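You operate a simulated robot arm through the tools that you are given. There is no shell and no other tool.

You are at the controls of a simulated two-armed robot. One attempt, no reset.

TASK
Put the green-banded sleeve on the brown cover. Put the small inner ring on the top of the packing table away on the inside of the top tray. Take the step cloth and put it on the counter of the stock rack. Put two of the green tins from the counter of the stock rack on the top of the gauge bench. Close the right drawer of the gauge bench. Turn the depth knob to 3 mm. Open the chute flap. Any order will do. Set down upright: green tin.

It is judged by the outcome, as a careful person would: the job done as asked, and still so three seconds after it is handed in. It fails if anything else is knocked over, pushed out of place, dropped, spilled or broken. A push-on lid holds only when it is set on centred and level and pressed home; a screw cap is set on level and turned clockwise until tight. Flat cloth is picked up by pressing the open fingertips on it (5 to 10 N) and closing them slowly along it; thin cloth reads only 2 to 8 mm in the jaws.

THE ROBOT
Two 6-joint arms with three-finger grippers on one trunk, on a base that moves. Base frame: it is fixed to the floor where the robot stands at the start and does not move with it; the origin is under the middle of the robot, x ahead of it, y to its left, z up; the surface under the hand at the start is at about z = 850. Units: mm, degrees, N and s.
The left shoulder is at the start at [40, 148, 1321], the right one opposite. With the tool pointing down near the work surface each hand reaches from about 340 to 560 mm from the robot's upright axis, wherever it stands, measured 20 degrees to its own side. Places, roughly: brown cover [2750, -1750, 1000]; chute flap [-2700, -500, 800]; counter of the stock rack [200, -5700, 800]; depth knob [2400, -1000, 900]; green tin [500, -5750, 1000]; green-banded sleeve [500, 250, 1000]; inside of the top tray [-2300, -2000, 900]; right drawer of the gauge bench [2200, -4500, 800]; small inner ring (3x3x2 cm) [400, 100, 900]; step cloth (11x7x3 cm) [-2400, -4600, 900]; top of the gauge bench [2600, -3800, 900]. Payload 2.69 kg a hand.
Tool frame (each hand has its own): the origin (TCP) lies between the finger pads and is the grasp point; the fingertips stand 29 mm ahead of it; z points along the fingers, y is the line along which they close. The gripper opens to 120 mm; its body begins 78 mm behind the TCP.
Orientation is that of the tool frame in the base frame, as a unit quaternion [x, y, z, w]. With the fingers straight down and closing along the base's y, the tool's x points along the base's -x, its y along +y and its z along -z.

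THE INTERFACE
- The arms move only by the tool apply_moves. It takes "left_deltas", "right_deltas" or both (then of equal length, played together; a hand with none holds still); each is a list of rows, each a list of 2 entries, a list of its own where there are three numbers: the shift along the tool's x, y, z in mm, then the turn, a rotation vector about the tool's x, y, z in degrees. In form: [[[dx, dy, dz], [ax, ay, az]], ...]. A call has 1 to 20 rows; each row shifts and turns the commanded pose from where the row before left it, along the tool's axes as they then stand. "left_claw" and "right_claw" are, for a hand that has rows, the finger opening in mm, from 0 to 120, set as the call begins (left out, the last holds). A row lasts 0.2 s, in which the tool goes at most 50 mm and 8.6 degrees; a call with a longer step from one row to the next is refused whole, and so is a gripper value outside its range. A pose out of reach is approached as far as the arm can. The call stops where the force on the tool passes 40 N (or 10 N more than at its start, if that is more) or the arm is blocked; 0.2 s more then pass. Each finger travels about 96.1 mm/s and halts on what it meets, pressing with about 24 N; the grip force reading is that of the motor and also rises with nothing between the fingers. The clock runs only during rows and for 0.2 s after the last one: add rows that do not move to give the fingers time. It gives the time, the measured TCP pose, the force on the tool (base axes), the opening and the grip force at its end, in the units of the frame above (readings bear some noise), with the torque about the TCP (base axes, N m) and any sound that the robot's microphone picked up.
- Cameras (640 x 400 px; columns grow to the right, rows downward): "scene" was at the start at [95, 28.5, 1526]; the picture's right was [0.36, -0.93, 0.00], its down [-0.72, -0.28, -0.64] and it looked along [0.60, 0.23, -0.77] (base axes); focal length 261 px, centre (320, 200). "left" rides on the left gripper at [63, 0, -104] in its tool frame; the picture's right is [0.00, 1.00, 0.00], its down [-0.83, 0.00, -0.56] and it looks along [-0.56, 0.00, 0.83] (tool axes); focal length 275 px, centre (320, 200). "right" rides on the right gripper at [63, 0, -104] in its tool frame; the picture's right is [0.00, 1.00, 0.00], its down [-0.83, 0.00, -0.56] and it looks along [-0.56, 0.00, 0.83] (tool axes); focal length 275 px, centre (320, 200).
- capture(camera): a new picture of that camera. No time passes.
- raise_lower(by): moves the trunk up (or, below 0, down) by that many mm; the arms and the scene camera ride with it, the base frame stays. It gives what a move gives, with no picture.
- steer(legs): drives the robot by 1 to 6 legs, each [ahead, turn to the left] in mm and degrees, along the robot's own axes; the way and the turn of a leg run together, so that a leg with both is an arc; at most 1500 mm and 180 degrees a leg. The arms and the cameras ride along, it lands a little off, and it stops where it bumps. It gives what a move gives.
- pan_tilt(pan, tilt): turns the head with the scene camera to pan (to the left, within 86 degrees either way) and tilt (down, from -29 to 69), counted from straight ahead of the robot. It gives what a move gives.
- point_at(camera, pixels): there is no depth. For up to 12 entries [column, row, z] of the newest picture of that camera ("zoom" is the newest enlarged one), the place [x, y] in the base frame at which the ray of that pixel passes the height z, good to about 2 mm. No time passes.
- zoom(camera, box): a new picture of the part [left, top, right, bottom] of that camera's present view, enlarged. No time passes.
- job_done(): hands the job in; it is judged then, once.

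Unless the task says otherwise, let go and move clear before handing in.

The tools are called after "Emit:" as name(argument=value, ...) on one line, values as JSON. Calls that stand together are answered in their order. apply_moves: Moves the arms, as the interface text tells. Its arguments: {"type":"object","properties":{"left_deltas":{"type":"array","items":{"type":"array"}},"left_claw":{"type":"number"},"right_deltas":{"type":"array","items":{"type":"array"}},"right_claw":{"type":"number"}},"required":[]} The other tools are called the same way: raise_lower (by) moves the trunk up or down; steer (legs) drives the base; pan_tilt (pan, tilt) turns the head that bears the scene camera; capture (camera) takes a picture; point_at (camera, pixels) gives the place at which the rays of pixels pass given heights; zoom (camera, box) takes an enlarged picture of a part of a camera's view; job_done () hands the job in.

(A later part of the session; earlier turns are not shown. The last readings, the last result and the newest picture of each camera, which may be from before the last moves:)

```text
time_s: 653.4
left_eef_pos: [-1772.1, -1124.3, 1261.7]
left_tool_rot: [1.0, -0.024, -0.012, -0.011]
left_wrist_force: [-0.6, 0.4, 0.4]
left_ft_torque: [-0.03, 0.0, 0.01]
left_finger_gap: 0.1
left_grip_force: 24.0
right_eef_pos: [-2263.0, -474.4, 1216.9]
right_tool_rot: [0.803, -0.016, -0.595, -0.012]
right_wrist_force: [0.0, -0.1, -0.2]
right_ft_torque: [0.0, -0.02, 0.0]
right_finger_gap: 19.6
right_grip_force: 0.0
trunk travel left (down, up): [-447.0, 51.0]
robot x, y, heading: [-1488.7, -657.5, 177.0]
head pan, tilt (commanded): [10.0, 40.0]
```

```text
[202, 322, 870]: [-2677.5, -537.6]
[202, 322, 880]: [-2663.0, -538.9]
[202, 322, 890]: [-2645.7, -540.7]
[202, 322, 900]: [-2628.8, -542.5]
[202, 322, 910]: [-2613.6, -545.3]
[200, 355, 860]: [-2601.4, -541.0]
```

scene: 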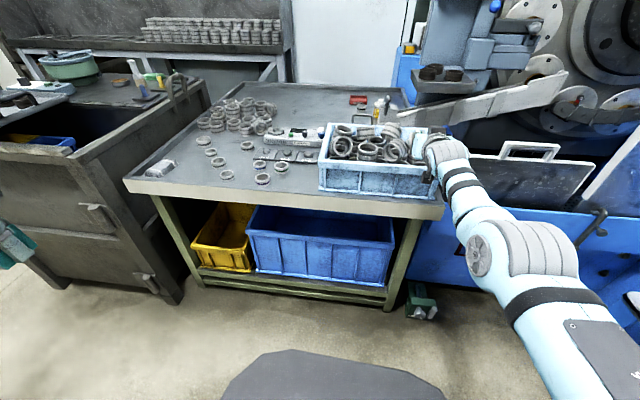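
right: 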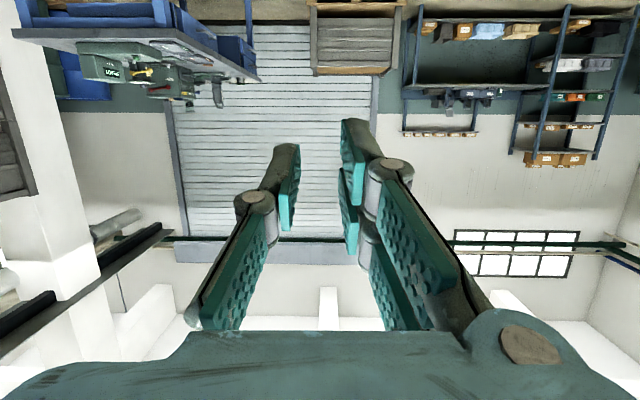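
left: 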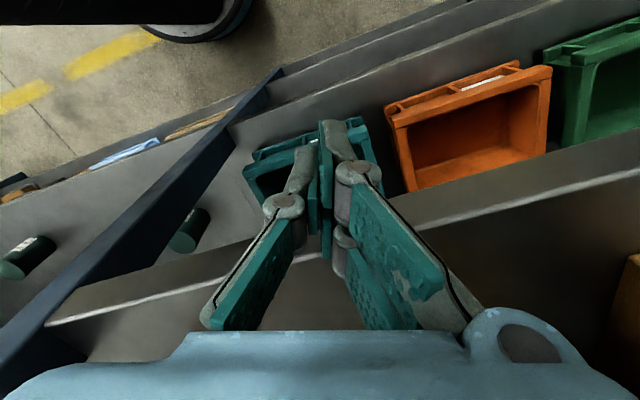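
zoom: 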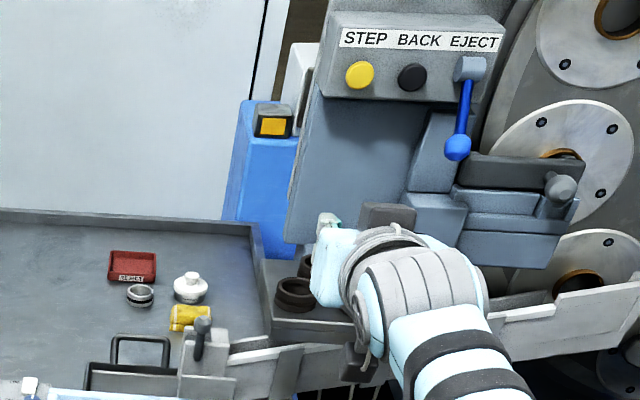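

Both heights agree: the ball is at about (-2645,-541,890). I'll back out at an angle, line up with heading 184°, and drive in so the raised hand is above the lever before lowering.

Emit:
steer(legs=[[0, 23], [-390, 0], [0, -16], [600, 0]])

Emit:
pan_tilt(pan=-10, tilt=40)

Emit:
capture(camera="scene")

```text
time_s: 661.0
left_eef_pos: [-1943.9, -1077.1, 1261.9]
left_tool_rot: [0.999, 0.045, -0.014, -0.01]
left_wrist_force: [1.6, 0.3, 0.6]
left_ft_torque: [0.04, -0.02, -0.02]
left_finger_gap: 0.0
left_grip_force: 24.1
right_eef_pos: [-2521.6, -502.0, 1219.1]
right_tool_rot: [0.802, 0.039, -0.596, 0.028]
right_wrist_force: [1.2, -0.4, -0.3]
right_ft_torque: [0.02, 0.03, 0.03]
right_finger_gap: 20.2
right_grip_force: 0.1
trunk travel left (down, up): [-447.0, 51.0]
robot x, y, heading: [-1732.5, -574.9, -174.5]
head pan, tilt (commanded): [10.0, 40.0]
```

```text
time_s: 661.8
left_eef_pos: [-1947.5, -1076.3, 1261.2]
left_tool_rot: [0.999, 0.045, -0.013, -0.011]
left_wrist_force: [-0.2, 0.1, -0.1]
left_ft_torque: [0.0, 0.03, -0.02]
left_finger_gap: 0.0
left_grip_force: 24.1
right_eef_pos: [-2523.5, -501.8, 1217.7]
right_tool_rot: [0.803, 0.039, -0.594, 0.029]
right_wrist_force: [0.4, 0.0, -0.3]
right_ft_torque: [0.0, -0.01, -0.02]
right_finger_gap: 20.0
right_grip_force: 0.0
trunk travel left (down, up): [-447.0, 51.0]
robot x, y, heading: [-1731.3, -574.5, -174.9]
head pan, tilt (commanded): [-10.0, 40.0]
```

```text
taken
```

scene: 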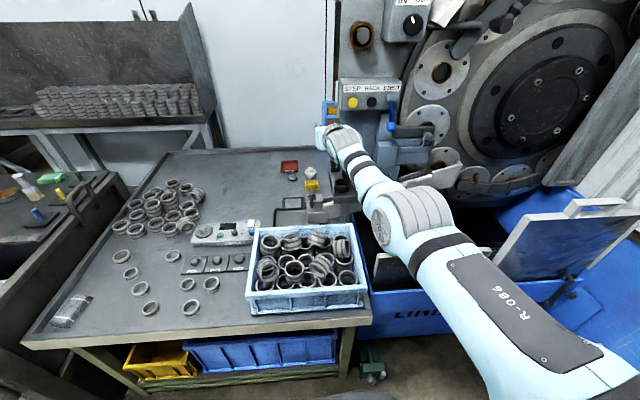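

Hand at (-2522,-502,1218). To stay clear of the housing on the right I'll shift it 35 mm left first, then drive the last ~95 mm in two steps.

Emit:
apply_moves(right_deltas=[[[0, 12, 0], [0, 0, 0]], [[0, 12, 0], [0, 0, 0]], [[0, 11, 0], [0, 0, 0]]], right_claw=40)

Emit:
steer(legs=[[60, 0]])

Emit:
capture(camera="scene")

Emit:
capture(camera="right")

```text
time_s: 662.6
left_eef_pos: [-1947.5, -1077.5, 1261.8]
left_tool_rot: [0.999, 0.044, -0.013, -0.01]
left_wrist_force: [-0.2, -0.1, 0.7]
left_ft_torque: [0.0, 0.01, 0.0]
left_finger_gap: 0.0
left_grip_force: 24.3
right_eef_pos: [-2514.8, -538.7, 1217.2]
right_tool_rot: [0.802, 0.04, -0.595, 0.029]
right_wrist_force: [-0.1, 0.2, 0.8]
right_ft_torque: [-0.03, -0.05, 0.02]
right_finger_gap: 39.9
right_grip_force: 0.0
right hand out of reach, approached as far as the arm can: row 2
trunk travel left (down, up): [-447.0, 51.0]
robot x, y, heading: [-1734.5, -576.0, -174.7]
head pan, tilt (commanded): [-10.0, 40.0]
```

```text
time_s: 663.6
left_eef_pos: [-1994.5, -1081.7, 1265.3]
left_tool_rot: [0.999, 0.046, -0.02, -0.01]
left_wrist_force: [1.2, 0.0, -0.7]
left_ft_torque: [0.02, 0.14, 0.03]
left_finger_gap: 0.0
left_grip_force: 23.7
right_eef_pos: [-2563.8, -545.6, 1224.3]
right_tool_rot: [0.799, 0.04, -0.599, 0.03]
right_wrist_force: [1.2, -0.1, 1.9]
right_ft_torque: [-0.02, -0.01, 0.01]
right_finger_gap: 39.9
right_grip_force: 0.1
trunk travel left (down, up): [-447.0, 51.0]
robot x, y, heading: [-1794.7, -583.7, -174.3]
head pan, tilt (commanded): [-10.0, 40.0]
```

```text
taken
```

scene: 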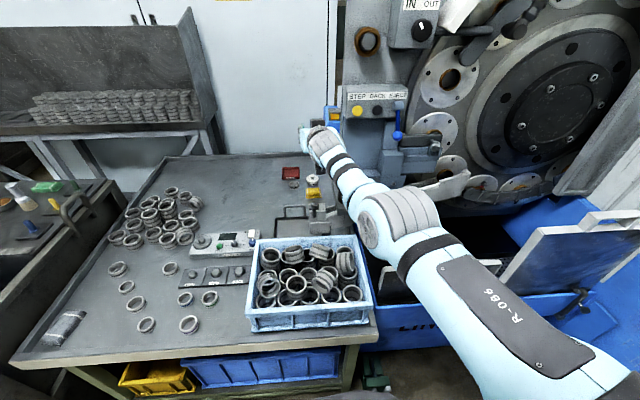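

```text
taken
```

right: 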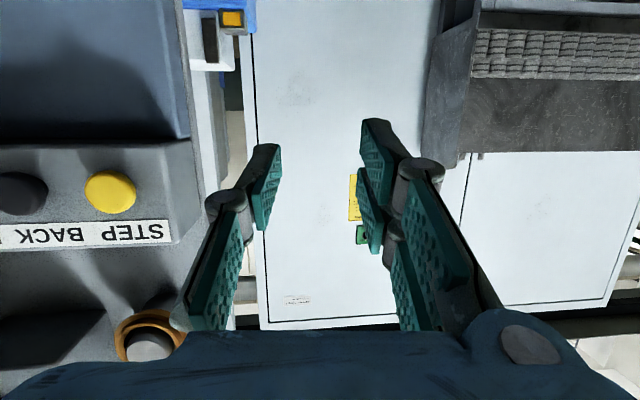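

Clear of the housing. Driving the remaining 45 mm, then I'll lower in stages.

Emit:
steer(legs=[[45, 0]])

Emit:
raise_lower(by=-220)

Emit:
capture(camera="scene")

Emit:
capture(camera="right")

```text
time_s: 664.5
left_eef_pos: [-2042.7, -1085.8, 1267.9]
left_tool_rot: [0.998, 0.047, -0.028, -0.011]
left_wrist_force: [1.7, 0.4, -1.4]
left_ft_torque: [0.04, 0.16, 0.02]
left_finger_gap: 0.0
left_grip_force: 24.0
right_eef_pos: [-2610.9, -553.0, 1227.8]
right_tool_rot: [0.798, 0.041, -0.601, 0.03]
right_wrist_force: [1.0, -0.5, 0.2]
right_ft_torque: [0.0, -0.02, -0.01]
right_finger_gap: 39.9
right_grip_force: 0.2
trunk travel left (down, up): [-447.0, 51.0]
robot x, y, heading: [-1843.3, -581.5, -174.3]
head pan, tilt (commanded): [-10.0, 40.0]
```

```text
time_s: 666.8
left_eef_pos: [-2053.4, -1086.0, 1046.2]
left_tool_rot: [0.998, 0.048, -0.027, -0.013]
left_wrist_force: [-0.1, 0.1, 0.0]
left_ft_torque: [-0.02, -0.02, 0.01]
left_finger_gap: 0.0
left_grip_force: 24.0
right_eef_pos: [-2619.4, -553.4, 1000.3]
right_tool_rot: [0.8, 0.041, -0.598, 0.03]
right_wrist_force: [0.2, 0.3, 0.0]
right_ft_torque: [0.0, 0.0, 0.02]
right_finger_gap: 40.1
right_grip_force: 0.0
trunk travel left (down, up): [-227.0, 271.0]
robot x, y, heading: [-1838.5, -585.5, -174.5]
head pan, tilt (commanded): [-10.0, 40.0]
```

```text
taken
```

scene: 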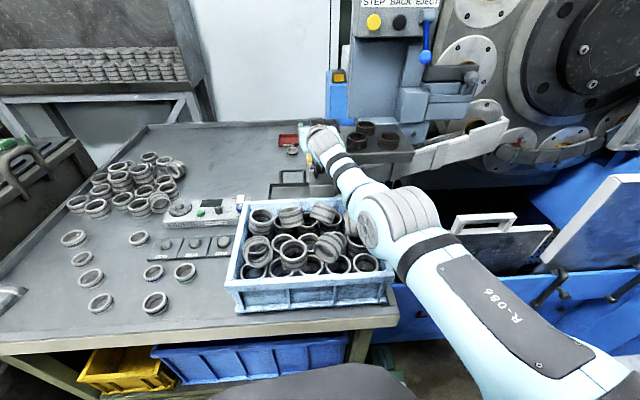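

```text
taken
```

right: 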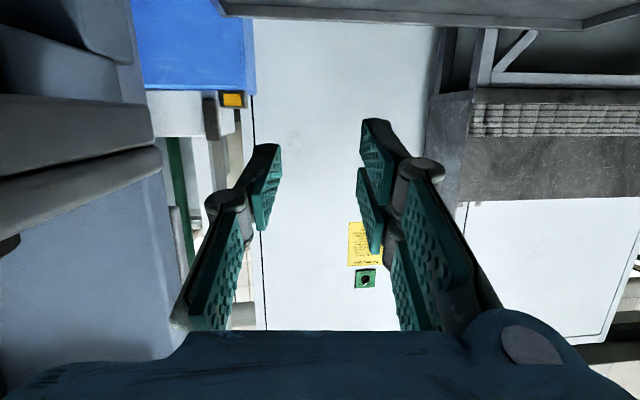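

Hand is at (-2619,-553,1000) above the lever. I'll shift 14 mm right to centre on the ball and lower a further 70 mm.

Emit:
apply_moves(right_deltas=[[[0, -7, 0], [0, 0, 0]], [[0, -7, 0], [0, 0, 0]], [[0, 0, 0], [0, 0, 0]]], right_claw=42)

Emit:
raise_lower(by=-65)

Emit:
capture(camera="right")

Emit:
zoom(camera="scene", box=[240, 100, 440, 240])

```text
time_s: 667.6
left_eef_pos: [-2052.0, -1086.1, 1046.3]
left_tool_rot: [0.998, 0.046, -0.027, -0.012]
left_wrist_force: [-0.2, -0.1, 0.0]
left_ft_torque: [0.02, 0.0, -0.02]
left_finger_gap: 0.0
left_grip_force: 24.0
right_eef_pos: [-2620.0, -539.8, 1000.0]
right_tool_rot: [0.8, 0.041, -0.597, 0.031]
right_wrist_force: [0.1, 0.0, 0.1]
right_ft_torque: [-0.01, -0.01, 0.02]
right_finger_gap: 42.3
right_grip_force: 0.0
trunk travel left (down, up): [-227.0, 271.0]
robot x, y, heading: [-1832.6, -586.3, -174.4]
head pan, tilt (commanded): [-10.0, 40.0]
```

```text
time_s: 668.7
left_eef_pos: [-2051.9, -1086.5, 980.7]
left_tool_rot: [0.998, 0.047, -0.027, -0.012]
left_wrist_force: [0.5, 0.8, 0.9]
left_ft_torque: [0.0, -0.01, 0.02]
left_finger_gap: 0.0
left_grip_force: 24.1
right_eef_pos: [-2621.3, -539.1, 935.0]
right_tool_rot: [0.8, 0.04, -0.598, 0.03]
right_wrist_force: [0.1, 0.2, 0.5]
right_ft_torque: [0.02, -0.02, 0.04]
right_finger_gap: 42.1
right_grip_force: 0.1
trunk travel left (down, up): [-162.0, 336.0]
robot x, y, heading: [-1836.0, -583.4, -174.4]
head pan, tilt (commanded): [-10.0, 40.0]
```

```text
taken
```

right: 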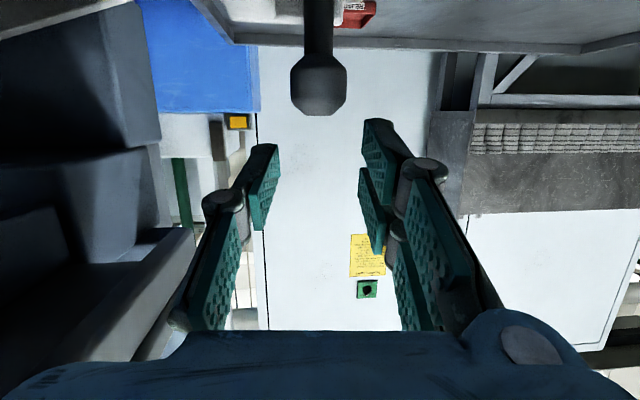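

```text
2.86 times, centred on (340, 170) of scene
```

zoom: 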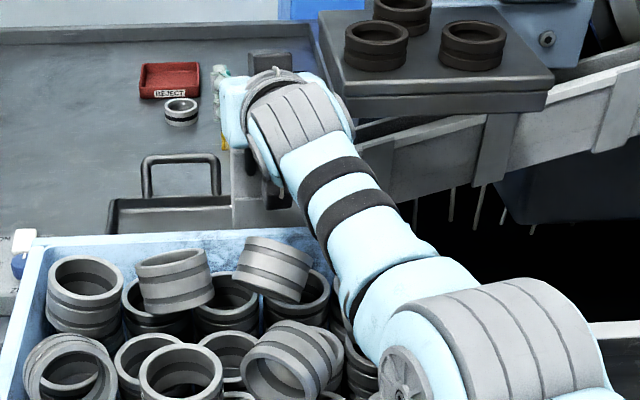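

The right camera (seen inverted) shows the ball at (319,85), centred between the fingers sideways and about 36 mm below them. Lowering 26 mm more.

Emit:
raise_lower(by=-26)

Emit:
capture(camera="right")

```text
time_s: 669.4
left_eef_pos: [-2051.3, -1086.8, 955.2]
left_tool_rot: [0.999, 0.047, -0.026, -0.012]
left_wrist_force: [-0.3, 0.8, 1.0]
left_ft_torque: [-0.02, -0.02, -0.03]
left_finger_gap: 0.0
left_grip_force: 23.5
right_eef_pos: [-2621.0, -539.3, 909.3]
right_tool_rot: [0.8, 0.041, -0.598, 0.03]
right_wrist_force: [1.1, 0.1, -0.6]
right_ft_torque: [-0.02, -0.03, 0.0]
right_finger_gap: 42.0
right_grip_force: 0.0
trunk travel left (down, up): [-136.0, 362.0]
robot x, y, heading: [-1835.2, -584.6, -174.4]
head pan, tilt (commanded): [-10.0, 40.0]
```

```text
taken
```

right: 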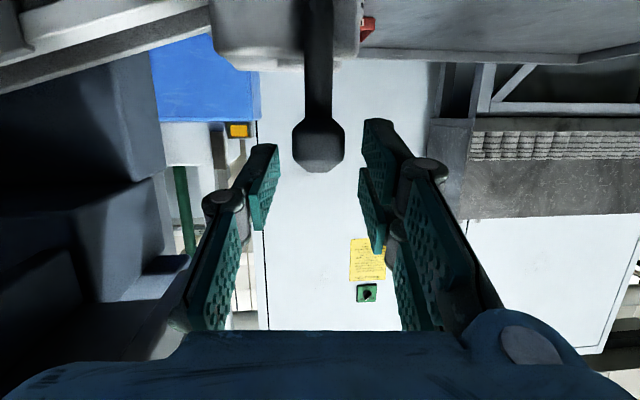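

The ball is now between the fingertips (tool offset ≈(14,0,13)). Lowering 9 mm more and closing gently on it.

Emit:
raise_lower(by=-9)

Emit:
apply_moves(right_deltas=[[[0, 0, 0], [0, 0, 0]], [[0, 0, 0], [0, 0, 0]], [[0, 0, 0], [0, 0, 0]]], right_claw=12)

Emit:
capture(camera="right")

```text
time_s: 670.0
left_eef_pos: [-2051.3, -1086.1, 945.7]
left_tool_rot: [0.998, 0.046, -0.026, -0.013]
left_wrist_force: [0.4, 0.1, -0.1]
left_ft_torque: [-0.05, -0.02, -0.03]
left_finger_gap: 0.0
left_grip_force: 23.8
right_eef_pos: [-2621.2, -539.2, 900.9]
right_tool_rot: [0.8, 0.041, -0.597, 0.03]
right_wrist_force: [1.2, -0.7, -0.2]
right_ft_torque: [0.02, -0.01, 0.0]
right_finger_gap: 42.0
right_grip_force: 0.1
trunk travel left (down, up): [-127.0, 371.0]
robot x, y, heading: [-1832.4, -588.9, -174.5]
head pan, tilt (commanded): [-10.0, 40.0]
```

```text
time_s: 670.8
left_eef_pos: [-2052.0, -1085.9, 947.1]
left_tool_rot: [0.998, 0.047, -0.026, -0.012]
left_wrist_force: [0.0, 0.3, -0.2]
left_ft_torque: [0.03, -0.05, 0.02]
left_finger_gap: 0.2
left_grip_force: 23.7
right_eef_pos: [-2621.2, -538.8, 900.0]
right_tool_rot: [0.8, 0.041, -0.597, 0.03]
right_wrist_force: [-0.8, 3.3, 1.1]
right_ft_torque: [0.14, 0.01, -0.08]
right_finger_gap: 24.9
right_grip_force: 44.8
trunk travel left (down, up): [-127.0, 371.0]
robot x, y, heading: [-1835.8, -587.1, -174.5]
head pan, tilt (commanded): [-10.0, 40.0]
```

```text
taken
```

right: 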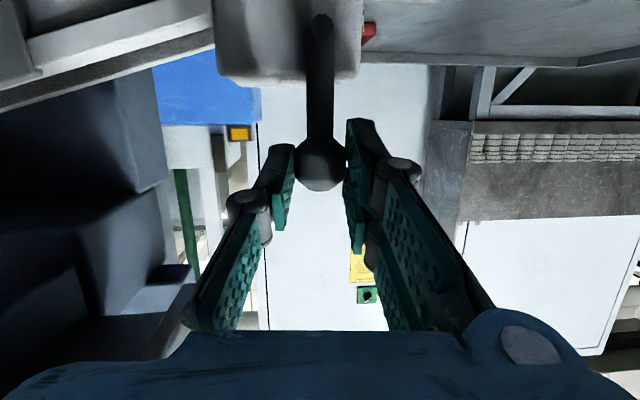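

Ball gripped (24.9 mm). I'll test which way the lever moves: first 6 mm to the left (-y).

Emit:
apply_moves(right_deltas=[[[0, 3, 0], [0, 0, 0]], [[0, 3, 0], [0, 0, 0]], [[0, 0, 0], [0, 0, 0]]])

```text
time_s: 671.6
left_eef_pos: [-2052.7, -1083.1, 947.7]
left_tool_rot: [0.999, 0.047, -0.021, -0.009]
left_wrist_force: [-0.3, 0.2, 0.4]
left_ft_torque: [-0.01, 0.02, 0.0]
left_finger_gap: 0.0
left_grip_force: 24.2
right_eef_pos: [-2621.4, -539.9, 900.5]
right_tool_rot: [0.799, 0.039, -0.599, 0.031]
right_wrist_force: [-12.3, 23.2, 7.8]
right_ft_torque: [0.71, 0.25, -0.56]
right_finger_gap: 24.9
right_grip_force: 44.9
trunk travel left (down, up): [-127.0, 371.0]
robot x, y, heading: [-1839.3, -585.2, -174.5]
head pan, tilt (commanded): [-10.0, 40.0]
```

Blocked to the left (23 N, no movement). Now I'll try to the right (+y).

Emit:
apply_moves(right_deltas=[[[0, -4, 0], [0, 0, 0]], [[0, -4, 0], [0, 0, 0]], [[0, -4, 0], [0, 0, 0]], [[0, 0, 0], [0, 0, 0]]])

Emit:
capture(camera="right")

```text
time_s: 672.6
left_eef_pos: [-2050.8, -1089.4, 944.3]
left_tool_rot: [0.999, 0.046, -0.025, -0.013]
left_wrist_force: [0.5, 0.1, 0.4]
left_ft_torque: [-0.01, 0.03, -0.02]
left_finger_gap: 0.0
left_grip_force: 23.7
right_eef_pos: [-2621.1, -536.9, 900.3]
right_tool_rot: [0.8, 0.043, -0.597, 0.031]
right_wrist_force: [0.5, -16.4, 0.9]
right_ft_torque: [-0.6, 0.72, 0.41]
right_finger_gap: 25.2
right_grip_force: 44.5
trunk travel left (down, up): [-127.0, 371.0]
robot x, y, heading: [-1838.9, -583.4, -174.2]
head pan, tilt (commanded): [-10.0, 40.0]
```

```text
taken
```

right: 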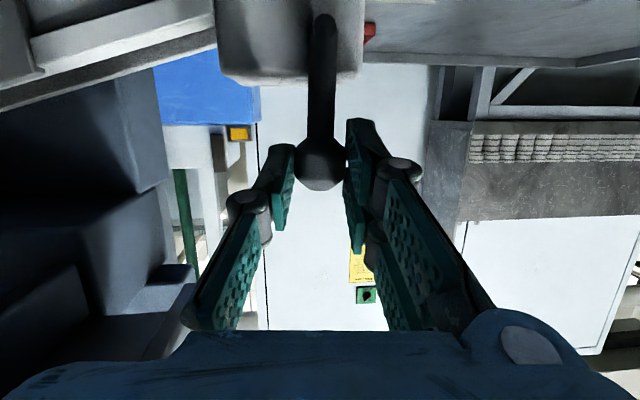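

Only ~2 mm to the right at 16 N, so it isn't clearly free. I'll return to neutral and test lifting straight up.

Emit:
apply_moves(right_deltas=[[[0, 6, 0], [0, 0, 0]], [[0, 0, 0], [0, 0, 0]], [[-3.8, 0, -1.2], [0, 0, 0]], [[-3.8, 0, -1.2], [0, 0, 0]], [[0, 0, 0], [0, 0, 0]]])

Emit:
capture(camera="right")

```text
time_s: 673.9
left_eef_pos: [-2052.9, -1085.6, 945.5]
left_tool_rot: [0.999, 0.047, -0.021, -0.012]
left_wrist_force: [0.1, -0.6, 0.3]
left_ft_torque: [0.03, 0.03, -0.01]
left_finger_gap: 0.0
left_grip_force: 23.9
right_eef_pos: [-2622.1, -538.8, 901.2]
right_tool_rot: [0.805, 0.041, -0.591, 0.029]
right_wrist_force: [-4.5, 3.8, -3.1]
right_ft_torque: [-0.05, 0.15, 0.21]
right_finger_gap: 25.1
right_grip_force: 44.8
trunk travel left (down, up): [-127.0, 371.0]
robot x, y, heading: [-1834.7, -585.1, -174.5]
head pan, tilt (commanded): [-10.0, 40.0]
stopped in row 5 (right hand): the force on the tool passed its limit at 41 N (the readings are from after the stop); the commanded pose is now the measured one
```

```text
taken
```

right: 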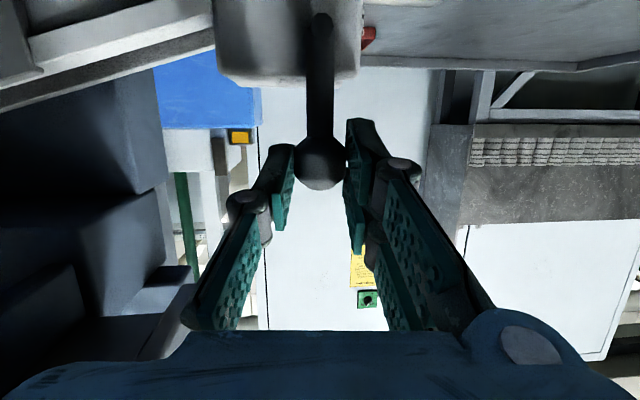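

Lifting is blocked too. Leftward was fully rigid while rightward gave a little at 16 N, so I'll push right further along an arc, watching the force.

Emit:
apply_moves(right_deltas=[[[0, -4, 0], [0, 0, 0]], [[0, -4, 0], [0, 0, 0]], [[0.5, -4, 0.2], [0, 0, 0]], [[0, 0, 0], [0, 0, 0]]])

Emit:
capture(camera="right")

```text
time_s: 674.9
left_eef_pos: [-2051.5, -1090.4, 944.6]
left_tool_rot: [0.999, 0.047, -0.023, -0.013]
left_wrist_force: [0.5, 0.2, 0.2]
left_ft_torque: [-0.02, 0.04, -0.01]
left_finger_gap: 0.1
left_grip_force: 23.5
right_eef_pos: [-2621.7, -530.2, 902.0]
right_tool_rot: [0.805, 0.042, -0.592, 0.028]
right_wrist_force: [10.1, -19.7, -6.4]
right_ft_torque: [-0.97, 0.43, 0.52]
right_finger_gap: 25.7
right_grip_force: 44.8
trunk travel left (down, up): [-127.0, 371.0]
robot x, y, heading: [-1837.4, -584.7, -174.4]
head pan, tilt (commanded): [-10.0, 40.0]
```

```text
taken
```

right: 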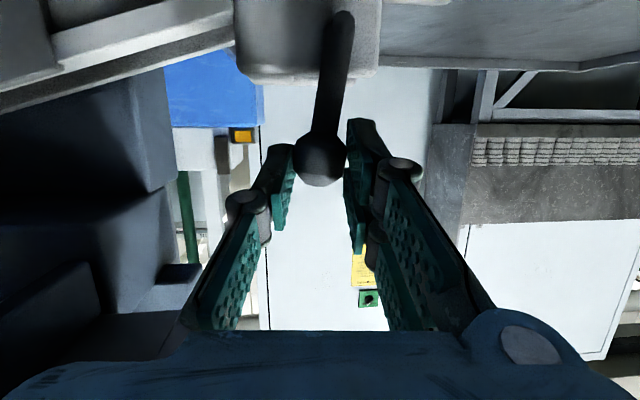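

The lever is turning to the right (rod now visibly tilted). Continuing along the arc.

Emit:
apply_moves(right_deltas=[[[0.9, -4, 0.3], [0, 0, 0]], [[1.2, -4, 0.4], [0, 0, 0]], [[1.4, -4, 0.45], [0, 0, 0]], [[1.6, -4, 0.5], [0, 0, 0]], [[1.9, -4, 0.6], [0, 0, 0]], [[0, 0, 0], [0, 0, 0]]])

Emit:
capture(camera="right")

```text
time_s: 676.3
left_eef_pos: [-2049.6, -1091.8, 942.6]
left_tool_rot: [0.999, 0.047, -0.023, -0.014]
left_wrist_force: [-0.1, 0.3, 0.4]
left_ft_torque: [0.05, 0.0, -0.03]
left_finger_gap: 0.0
left_grip_force: 24.2
right_eef_pos: [-2621.7, -514.7, 901.0]
right_tool_rot: [0.801, 0.042, -0.596, 0.029]
right_wrist_force: [-8.1, -26.7, 18.1]
right_ft_torque: [-2.16, 1.33, 0.01]
right_finger_gap: 27.8
right_grip_force: 45.1
trunk travel left (down, up): [-127.0, 371.0]
robot x, y, heading: [-1837.9, -589.1, -174.6]
head pan, tilt (commanded): [-10.0, 40.0]
```

```text
taken
```

right: 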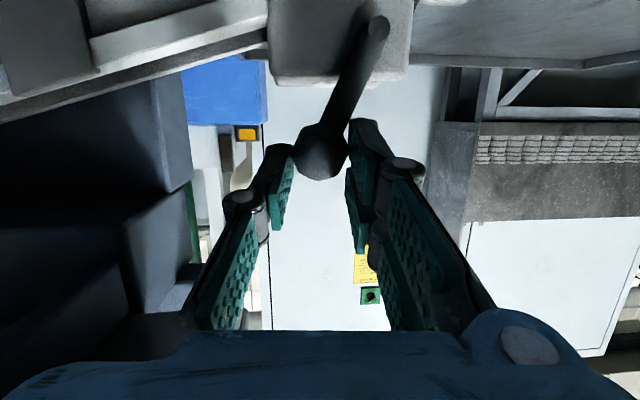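

The lever is at about 23°. To follow it cleanly I'll roll the hand with it: catch up the roll first, then move along the arc with 8° of roll per step.

Emit:
apply_moves(right_deltas=[[[0, 0, 0], [0, 0, 8]], [[0, 0, 0], [0, 0, 8]], [[0, -6, 0], [0, 0, 6]], [[0, -7, 0], [0, 0, 7]], [[0, -7, 0], [0, 0, 7]], [[0, 0, 0], [0, 0, 0]]])

Emit:
capture(camera="right")

Emit:
zoom(camera="scene", box=[240, 90, 440, 230])

```text
time_s: 676.8
left_eef_pos: [-2050.6, -1087.2, 947.4]
left_tool_rot: [0.999, 0.046, -0.023, -0.011]
left_wrist_force: [-0.6, 0.1, 0.2]
left_ft_torque: [0.01, 0.0, 0.01]
left_finger_gap: 0.0
left_grip_force: 23.8
right_eef_pos: [-2621.4, -504.0, 899.8]
right_tool_rot: [0.803, -0.027, -0.591, 0.073]
right_wrist_force: [6.1, 1.3, 11.5]
right_ft_torque: [0.24, -3.24, 0.8]
right_finger_gap: 26.7
right_grip_force: 45.2
trunk travel left (down, up): [-127.0, 371.0]
robot x, y, heading: [-1838.0, -584.9, -174.7]
head pan, tilt (commanded): [-10.0, 40.0]
stopped in row 2 (right hand): the force on the tool passed its limit at 49 N (the readings are from after the stop); the commanded pose is now the measured one
```

```text
taken
```

right: 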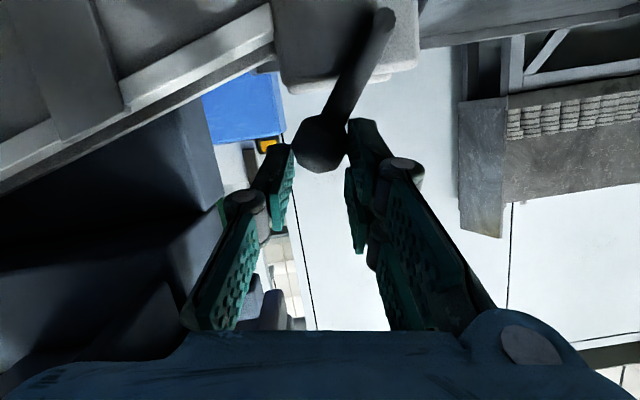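

```text
2.86 times, centred on (340, 160) of scene
```

zoom: 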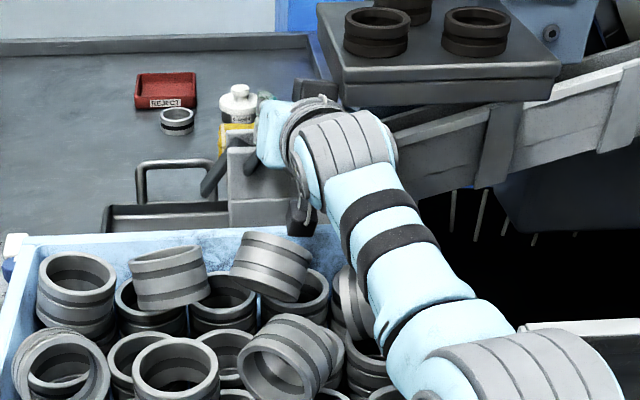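

The lever is now near 35° and the dark flap is visibly swinging out to the left of the chute end. I'll continue in smaller steps along the tangent.

Emit:
apply_moves(right_deltas=[[[1.7, -3.6, 0.5], [0, 0, 3]], [[1.7, -3.6, 0.5], [0, 0, 3]], [[1.7, -3.6, 0.5], [0, 0, 3]], [[0, 0, 0], [0, 0, 0]]])

Emit:
capture(camera="right")

```text
time_s: 677.4
left_eef_pos: [-2050.0, -1086.7, 946.5]
left_tool_rot: [0.999, 0.046, -0.023, -0.01]
left_wrist_force: [0.1, 0.6, 0.6]
left_ft_torque: [0.03, -0.02, -0.02]
left_finger_gap: 0.1
left_grip_force: 23.8
right_eef_pos: [-2622.8, -495.1, 899.6]
right_tool_rot: [0.799, -0.07, -0.589, 0.102]
right_wrist_force: [9.3, 3.0, 10.8]
right_ft_torque: [0.39, -3.16, 1.38]
right_finger_gap: 23.9
right_grip_force: 44.8
trunk travel left (down, up): [-127.0, 371.0]
robot x, y, heading: [-1832.1, -586.7, -174.9]
head pan, tilt (commanded): [-10.0, 40.0]
stopped in row 3 (right hand): the force on the tool passed its limit at 42 N (the readings are from after the stop); the commanded pose is now the measured one
```

```text
taken
```

right: 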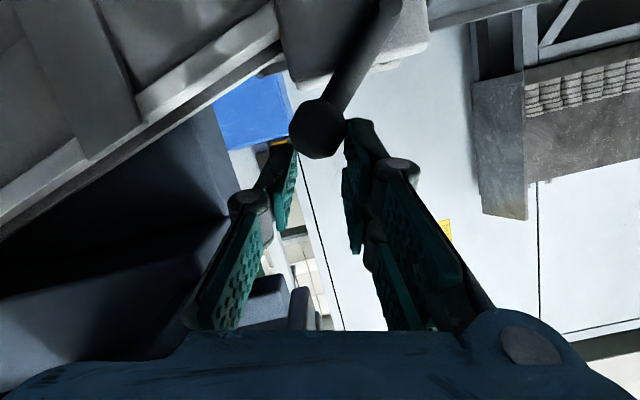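

The hand isn't dropping with the ball and there's a pitching torque, so something may be touching behind the fingers. I'll look at the scene.

Emit:
capture(camera="scene")

Emit:
zoom(camera="scene", box=[260, 90, 420, 220])

```text
taken
```

scene: 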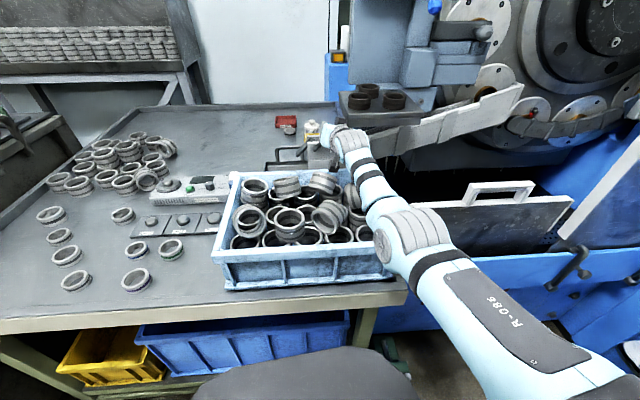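

```text
3.08 times, centred on (340, 155) of scene
```

zoom: 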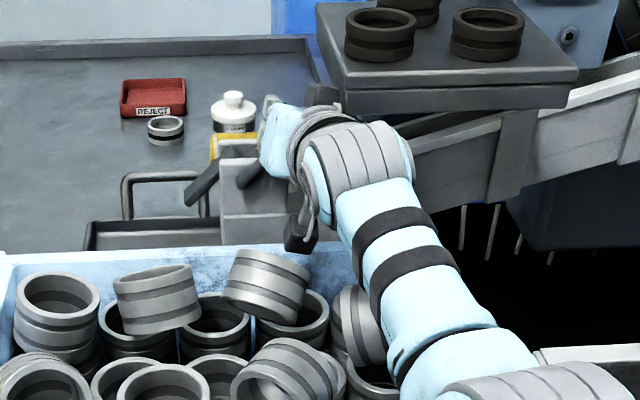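

The flap is already swung about 42° (visible at the left of the chute end). Rather than pinch further, I'll release, rise, close the fingers and push the ball down from above, which turns it the rest of the way.

Emit:
apply_moves(right_deltas=[[[0, 0, 0], [0, 0, 0]], [[0, 0, 0], [0, 0, 0]]], right_claw=50)

Emit:
raise_lower(by=60)

Emit:
capture(camera="right")

```text
time_s: 678.0
left_eef_pos: [-2051.3, -1086.3, 946.9]
left_tool_rot: [0.999, 0.046, -0.023, -0.011]
left_wrist_force: [-0.3, 0.5, 0.9]
left_ft_torque: [-0.01, 0.01, -0.04]
left_finger_gap: 0.0
left_grip_force: 24.5
right_eef_pos: [-2622.9, -495.1, 901.0]
right_tool_rot: [0.798, -0.069, -0.59, 0.102]
right_wrist_force: [1.6, 1.8, 15.1]
right_ft_torque: [0.1, -2.06, 0.23]
right_finger_gap: 49.9
right_grip_force: 0.1
trunk travel left (down, up): [-127.0, 371.0]
robot x, y, heading: [-1836.1, -588.2, -174.9]
head pan, tilt (commanded): [-10.0, 40.0]
```

```text
time_s: 678.5
left_eef_pos: [-2052.7, -1087.2, 968.2]
left_tool_rot: [0.999, 0.046, -0.021, -0.012]
left_wrist_force: [0.7, -0.6, 0.0]
left_ft_torque: [0.02, 0.02, 0.04]
left_finger_gap: 0.2
left_grip_force: 24.1
right_eef_pos: [-2623.7, -495.7, 903.1]
right_tool_rot: [0.808, -0.07, -0.576, 0.101]
right_wrist_force: [-3.5, -0.6, -6.2]
right_ft_torque: [-0.2, 0.38, 0.08]
right_finger_gap: 50.0
right_grip_force: 0.1
trunk travel left (down, up): [-148.0, 349.0]
robot x, y, heading: [-1836.4, -586.3, -174.5]
head pan, tilt (commanded): [-10.0, 40.0]
stopped: the force on the tool passed its limit at 59 N (the readings are from after the stop); the commanded pose is now the measured one
```

```text
taken
```

right: 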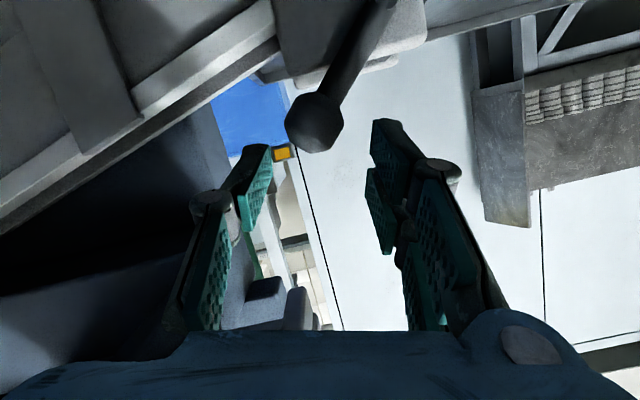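

Raising was blocked: the hand's right side is caught under the platform (59 N). I'll ease down a few millimetres, check the rings on the platform, then pull straight back.

Emit:
raise_lower(by=-6)

Emit:
zoom(camera="scene", box=[260, 80, 440, 220])

```text
time_s: 679.1
left_eef_pos: [-2053.1, -1086.5, 962.3]
left_tool_rot: [0.999, 0.046, -0.021, -0.011]
left_wrist_force: [-0.2, 0.0, -0.5]
left_ft_torque: [0.02, 0.0, 0.02]
left_finger_gap: 0.0
left_grip_force: 24.2
right_eef_pos: [-2623.3, -495.3, 899.0]
right_tool_rot: [0.807, -0.07, -0.578, 0.1]
right_wrist_force: [-0.2, 0.4, -0.6]
right_ft_torque: [-0.01, 0.05, 0.02]
right_finger_gap: 49.9
right_grip_force: 0.0
trunk travel left (down, up): [-142.0, 355.0]
robot x, y, heading: [-1839.1, -587.5, -174.7]
head pan, tilt (commanded): [-10.0, 40.0]
```

```text
2.86 times, centred on (350, 150) of scene
```

zoom: 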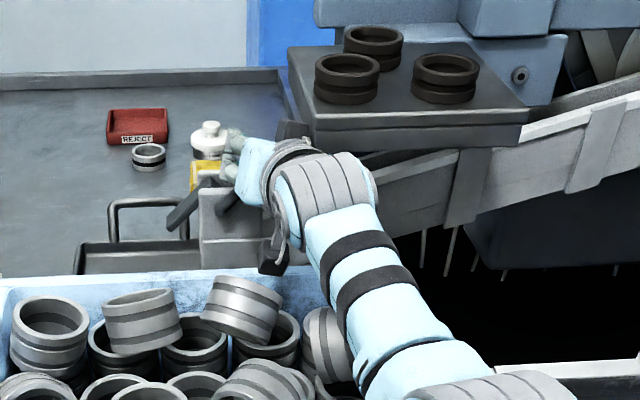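

Forces are back to zero and the black rings are undisturbed. Pulling straight back 80 mm.

Emit:
steer(legs=[[-80, 0]])

Emit:
capture(camera="right")

Emit:
zoom(camera="scene", box=[260, 80, 440, 220])

```text
time_s: 680.1
left_eef_pos: [-1976.3, -1079.3, 962.2]
left_tool_rot: [0.999, 0.047, -0.022, -0.011]
left_wrist_force: [0.0, 0.5, 0.9]
left_ft_torque: [0.01, 0.04, -0.01]
left_finger_gap: 0.1
left_grip_force: 24.0
right_eef_pos: [-2545.5, -487.3, 899.5]
right_tool_rot: [0.807, -0.07, -0.578, 0.102]
right_wrist_force: [-0.3, 0.0, 0.5]
right_ft_torque: [0.02, -0.02, 0.0]
right_finger_gap: 49.8
right_grip_force: 0.2
trunk travel left (down, up): [-142.0, 355.0]
robot x, y, heading: [-1757.7, -575.1, -174.8]
head pan, tilt (commanded): [-10.0, 40.0]
```

```text
taken
```

right: 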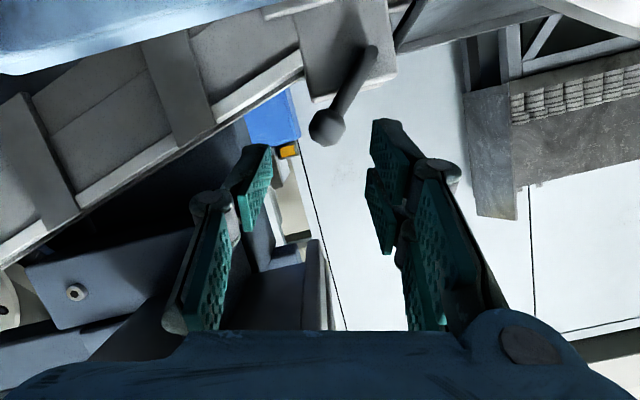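

```text
2.86 times, centred on (350, 150) of scene
```

zoom: 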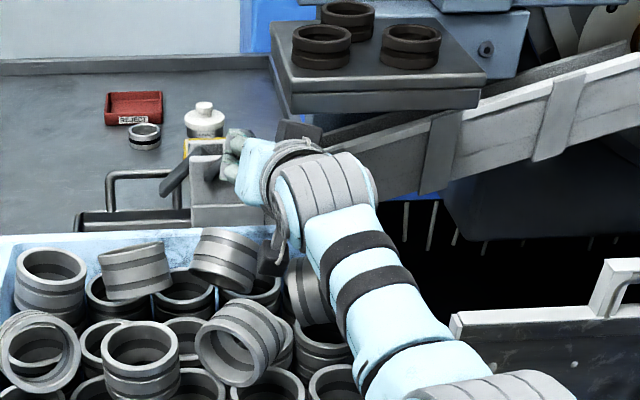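

Now clear. I'll measure the platform above the lever (its front-left corner) from two trunk heights so I can plan the next push without touching it.

Emit:
point_at(camera="zoom", pixels=[[291, 95, 980], [291, 95, 1020], [291, 112, 960], [270, 48, 980], [270, 48, 1020], [485, 92, 980], [485, 92, 1020], [183, 178, 850], [183, 178, 900]])

Emit:
steer(legs=[[-60, 0]])

Emit:
raise_lower(by=180)

Emit:
zoom(camera="scene", box=[260, 100, 440, 240])

```text
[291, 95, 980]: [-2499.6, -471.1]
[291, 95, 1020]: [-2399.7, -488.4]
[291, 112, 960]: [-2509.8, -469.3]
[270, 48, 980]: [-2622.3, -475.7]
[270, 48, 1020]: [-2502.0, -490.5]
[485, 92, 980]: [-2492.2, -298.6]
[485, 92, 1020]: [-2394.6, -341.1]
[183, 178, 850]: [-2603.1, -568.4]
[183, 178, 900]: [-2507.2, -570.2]
```

```text
time_s: 681.1
left_eef_pos: [-1917.3, -1074.0, 962.3]
left_tool_rot: [0.999, 0.045, -0.021, -0.011]
left_wrist_force: [0.1, -0.3, -0.3]
left_ft_torque: [0.02, 0.03, 0.03]
left_finger_gap: 0.0
left_grip_force: 23.9
right_eef_pos: [-2485.8, -482.1, 898.0]
right_tool_rot: [0.808, -0.071, -0.577, 0.101]
right_wrist_force: [0.1, -0.4, -0.3]
right_ft_torque: [0.01, -0.02, 0.0]
right_finger_gap: 49.8
right_grip_force: 0.0
trunk travel left (down, up): [-142.0, 355.0]
robot x, y, heading: [-1699.5, -570.7, -174.6]
head pan, tilt (commanded): [-10.0, 40.0]
```

```text
time_s: 682.3
left_eef_pos: [-1919.6, -1072.7, 1069.4]
left_tool_rot: [0.999, 0.046, -0.021, -0.01]
left_wrist_force: [-0.2, 0.2, -0.1]
left_ft_torque: [-0.02, 0.02, -0.01]
left_finger_gap: 0.0
left_grip_force: 23.7
right_eef_pos: [-2483.5, -482.2, 986.3]
right_tool_rot: [0.819, -0.074, -0.561, 0.1]
right_wrist_force: [-3.2, 0.1, -10.3]
right_ft_torque: [-0.31, -0.08, 0.08]
right_finger_gap: 51.0
right_grip_force: 0.8
trunk travel left (down, up): [-249.0, 249.0]
robot x, y, heading: [-1697.6, -573.9, -175.0]
head pan, tilt (commanded): [-10.0, 40.0]
stopped: the force on the tool passed its limit at 57 N (the readings are from after the stop); the commanded pose is now the measured one
```

```text
2.86 times, centred on (350, 170) of scene
```

zoom: 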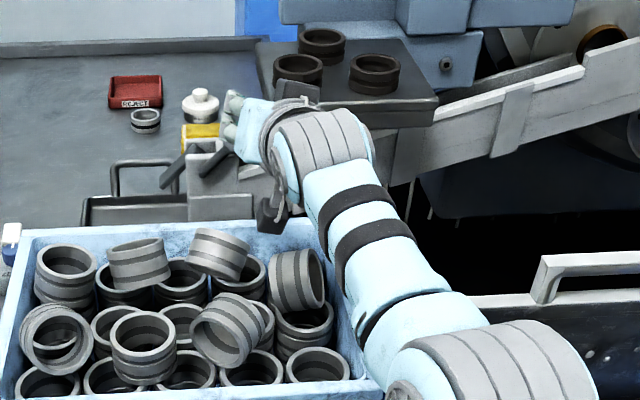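

The platform reaches further forward than I thought (front edge x≈-2480, left edge y≈-475, underside ≈960); I touched it from below again. I'll lower 12 mm and back out 150 mm before rising.

Emit:
raise_lower(by=-15)

Emit:
steer(legs=[[-150, 0]])

Emit:
raise_lower(by=120)

Emit:
zoom(camera="scene", box=[260, 100, 460, 240])

Emit:
capture(camera="scene")

```text
time_s: 683.0
left_eef_pos: [-1916.6, -1072.6, 1054.0]
left_tool_rot: [0.999, 0.045, -0.021, -0.011]
left_wrist_force: [0.6, 0.1, 0.1]
left_ft_torque: [0.01, -0.01, 0.0]
left_finger_gap: 0.0
left_grip_force: 23.9
right_eef_pos: [-2482.2, -482.9, 974.7]
right_tool_rot: [0.817, -0.072, -0.563, 0.101]
right_wrist_force: [-0.8, 0.6, 1.0]
right_ft_torque: [-0.03, -0.01, 0.0]
right_finger_gap: 50.1
right_grip_force: 0.0
trunk travel left (down, up): [-234.0, 264.0]
robot x, y, heading: [-1699.3, -571.5, -174.8]
head pan, tilt (commanded): [-10.0, 40.0]
```

```text
time_s: 684.3
left_eef_pos: [-1767.3, -1059.6, 1052.2]
left_tool_rot: [0.999, 0.044, -0.021, -0.011]
left_wrist_force: [0.2, 0.1, 0.8]
left_ft_torque: [-0.01, 0.01, 0.01]
left_finger_gap: 0.1
left_grip_force: 24.2
right_eef_pos: [-2333.0, -467.6, 973.4]
right_tool_rot: [0.817, -0.073, -0.563, 0.1]
right_wrist_force: [0.0, -0.6, -0.5]
right_ft_torque: [-0.03, 0.02, 0.0]
right_finger_gap: 50.1
right_grip_force: 0.0
trunk travel left (down, up): [-234.0, 264.0]
robot x, y, heading: [-1549.8, -558.5, -174.7]
head pan, tilt (commanded): [-10.0, 40.0]
```

```text
time_s: 685.8
left_eef_pos: [-1766.2, -1059.7, 1173.2]
left_tool_rot: [0.999, 0.045, -0.022, -0.011]
left_wrist_force: [-0.2, 0.5, 0.4]
left_ft_torque: [0.01, 0.0, 0.0]
left_finger_gap: 0.0
left_grip_force: 24.4
right_eef_pos: [-2331.5, -468.9, 1092.9]
right_tool_rot: [0.817, -0.074, -0.563, 0.1]
right_wrist_force: [-0.9, -0.8, 0.0]
right_ft_torque: [0.01, -0.02, 0.03]
right_finger_gap: 50.1
right_grip_force: 0.1
trunk travel left (down, up): [-354.0, 144.0]
robot x, y, heading: [-1551.3, -560.9, -175.0]
head pan, tilt (commanded): [-10.0, 40.0]
```

```text
2.86 times, centred on (360, 170) of scene
```

zoom: 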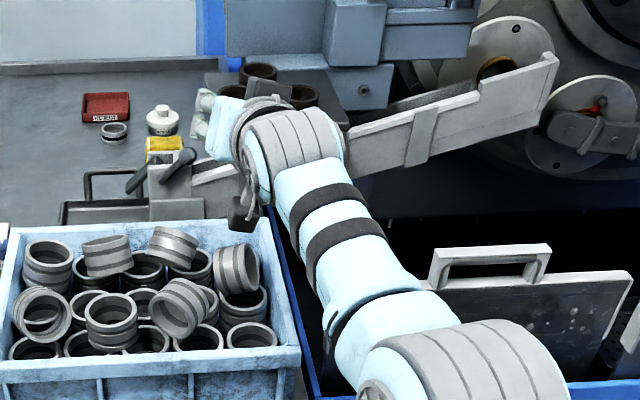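

```text
taken
```

scene: 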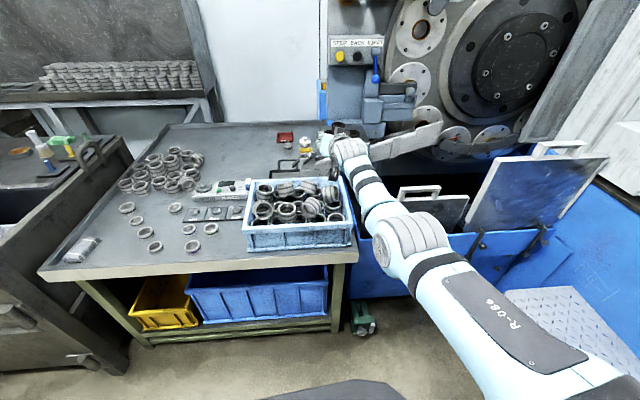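

I'm clear again. For the final push I'll roll the hand 90° (so the closed fingers are thin vertically and the camera is off to the side), come in above the ball, and press it down.

Emit:
apply_moves(right_deltas=[[[0, 0, 0], [0, 0, 8.2]], [[0, 0, 0], [0, 0, 8.2]], [[0, 0, 0], [0, 0, 8.2]], [[0, 0, 0], [0, 0, 8.2]], [[0, 0, 0], [0, 0, 8.2]], [[0, 0, 0], [0, 0, 8.2]], [[0, 0, 0], [0, 0, 8.2]], [[0, 0, 0], [0, 0, 8.2]], [[0, 0, 0], [0, 0, 8.2]]], right_claw=0)

Emit:
capture(camera="right")

Emit:
zoom(camera="scene", box=[260, 80, 460, 240])

```text
time_s: 687.8
left_eef_pos: [-1766.3, -1059.1, 1171.8]
left_tool_rot: [0.999, 0.045, -0.021, -0.012]
left_wrist_force: [0.1, 0.0, -1.4]
left_ft_torque: [0.0, 0.02, 0.04]
left_finger_gap: 0.1
left_grip_force: 24.0
right_eef_pos: [-2331.8, -469.2, 1094.0]
right_tool_rot: [0.608, -0.549, -0.39, 0.42]
right_wrist_force: [-0.5, 0.3, -0.1]
right_ft_torque: [-0.01, 0.02, 0.0]
right_finger_gap: 0.4
right_grip_force: 23.5
trunk travel left (down, up): [-354.0, 144.0]
robot x, y, heading: [-1547.3, -563.1, -174.9]
head pan, tilt (commanded): [-10.0, 40.0]
```

```text
taken
```

right: 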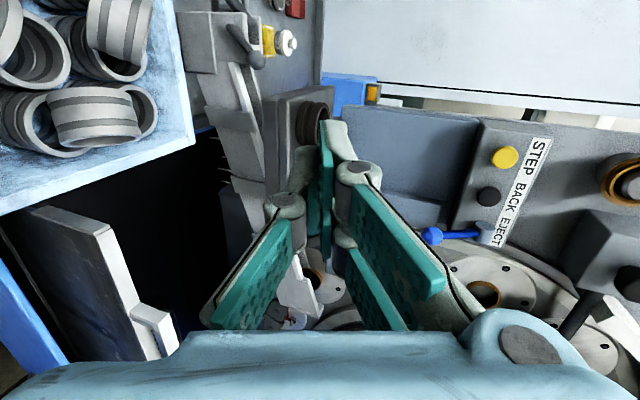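

```text
2.50 times, centred on (360, 160) of scene
```

zoom: 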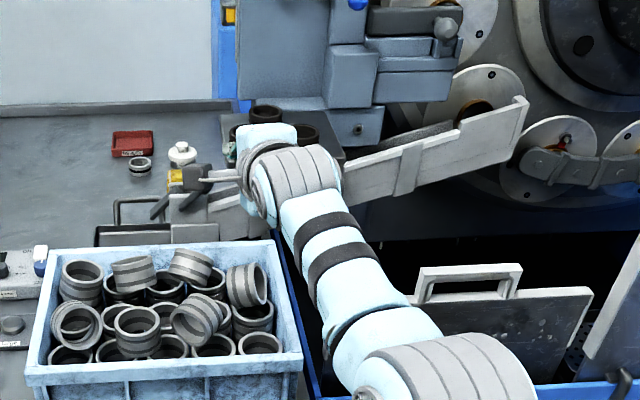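

Roll complete. I'll shift the hand 25 mm right to clear the bin corner, lower to z≈960, and drive in 225 mm.

Emit:
apply_moves(right_deltas=[[[-13, 0, 0], [0, 0, 0]], [[-12, 0, 0], [0, 0, 0]], [[0, 0, 0], [0, 0, 0]]])

Emit:
raise_lower(by=-133)

Emit:
steer(legs=[[225, 0]])

Emit:
capture(camera="right")

Emit:
zoom(camera="scene", box=[240, 70, 440, 230])

```text
time_s: 688.6
left_eef_pos: [-1766.7, -1058.9, 1171.4]
left_tool_rot: [0.999, 0.045, -0.022, -0.012]
left_wrist_force: [-0.6, 1.2, -0.5]
left_ft_torque: [-0.03, -0.02, 0.01]
left_finger_gap: 0.0
left_grip_force: 24.0
right_eef_pos: [-2334.4, -443.8, 1094.6]
right_tool_rot: [0.61, -0.549, -0.39, 0.418]
right_wrist_force: [0.3, 0.7, -0.7]
right_ft_torque: [0.02, -0.03, 0.0]
right_finger_gap: 0.0
right_grip_force: 24.5
trunk travel left (down, up): [-354.0, 144.0]
robot x, y, heading: [-1551.7, -557.6, -174.8]
head pan, tilt (commanded): [-10.0, 40.0]
```

```text
time_s: 690.2
left_eef_pos: [-1767.4, -1059.2, 1040.8]
left_tool_rot: [0.999, 0.045, -0.023, -0.011]
left_wrist_force: [-0.1, -0.1, 0.1]
left_ft_torque: [-0.02, 0.0, -0.01]
left_finger_gap: 0.2
left_grip_force: 24.5
right_eef_pos: [-2333.5, -443.4, 962.9]
right_tool_rot: [0.609, -0.549, -0.39, 0.418]
right_wrist_force: [0.1, -0.6, 0.6]
right_ft_torque: [0.01, -0.01, -0.01]
right_finger_gap: 0.0
right_grip_force: 23.9
trunk travel left (down, up): [-221.0, 277.0]
robot x, y, heading: [-1548.4, -559.2, -174.7]
head pan, tilt (commanded): [-10.0, 40.0]
```

```text
time_s: 691.8
left_eef_pos: [-1960.3, -1075.4, 1040.4]
left_tool_rot: [0.999, 0.045, -0.021, -0.012]
left_wrist_force: [-0.4, -0.7, -0.8]
left_ft_torque: [0.02, -0.03, -0.01]
left_finger_gap: 0.1
left_grip_force: 23.7
right_eef_pos: [-2522.6, -460.5, 947.8]
right_tool_rot: [0.615, -0.556, -0.381, 0.408]
right_wrist_force: [0.0, -0.7, -0.1]
right_ft_torque: [-0.01, 0.03, 0.0]
right_finger_gap: 0.1
right_grip_force: 24.0
trunk travel left (down, up): [-221.0, 277.0]
robot x, y, heading: [-1735.3, -577.4, -174.8]
head pan, tilt (commanded): [-10.0, 40.0]
stopped in leg 1: the force on the tool passed its limit at 123 N (the readings are from after the stop); the commanded pose is now the measured one
```

```text
taken
```

right: 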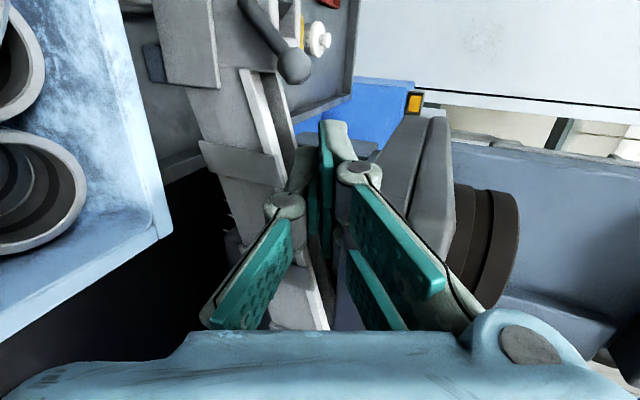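

```text
2.50 times, centred on (340, 150) of scene
```

zoom: 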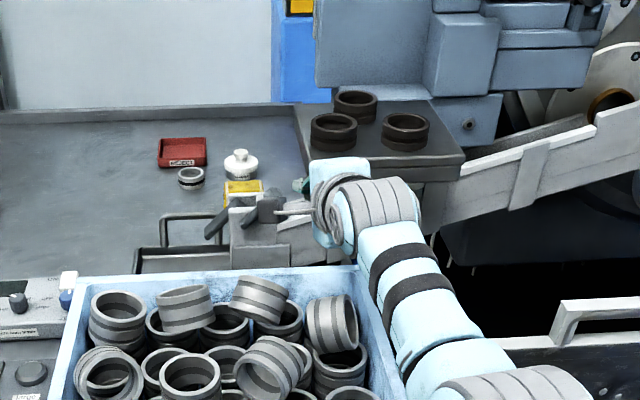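

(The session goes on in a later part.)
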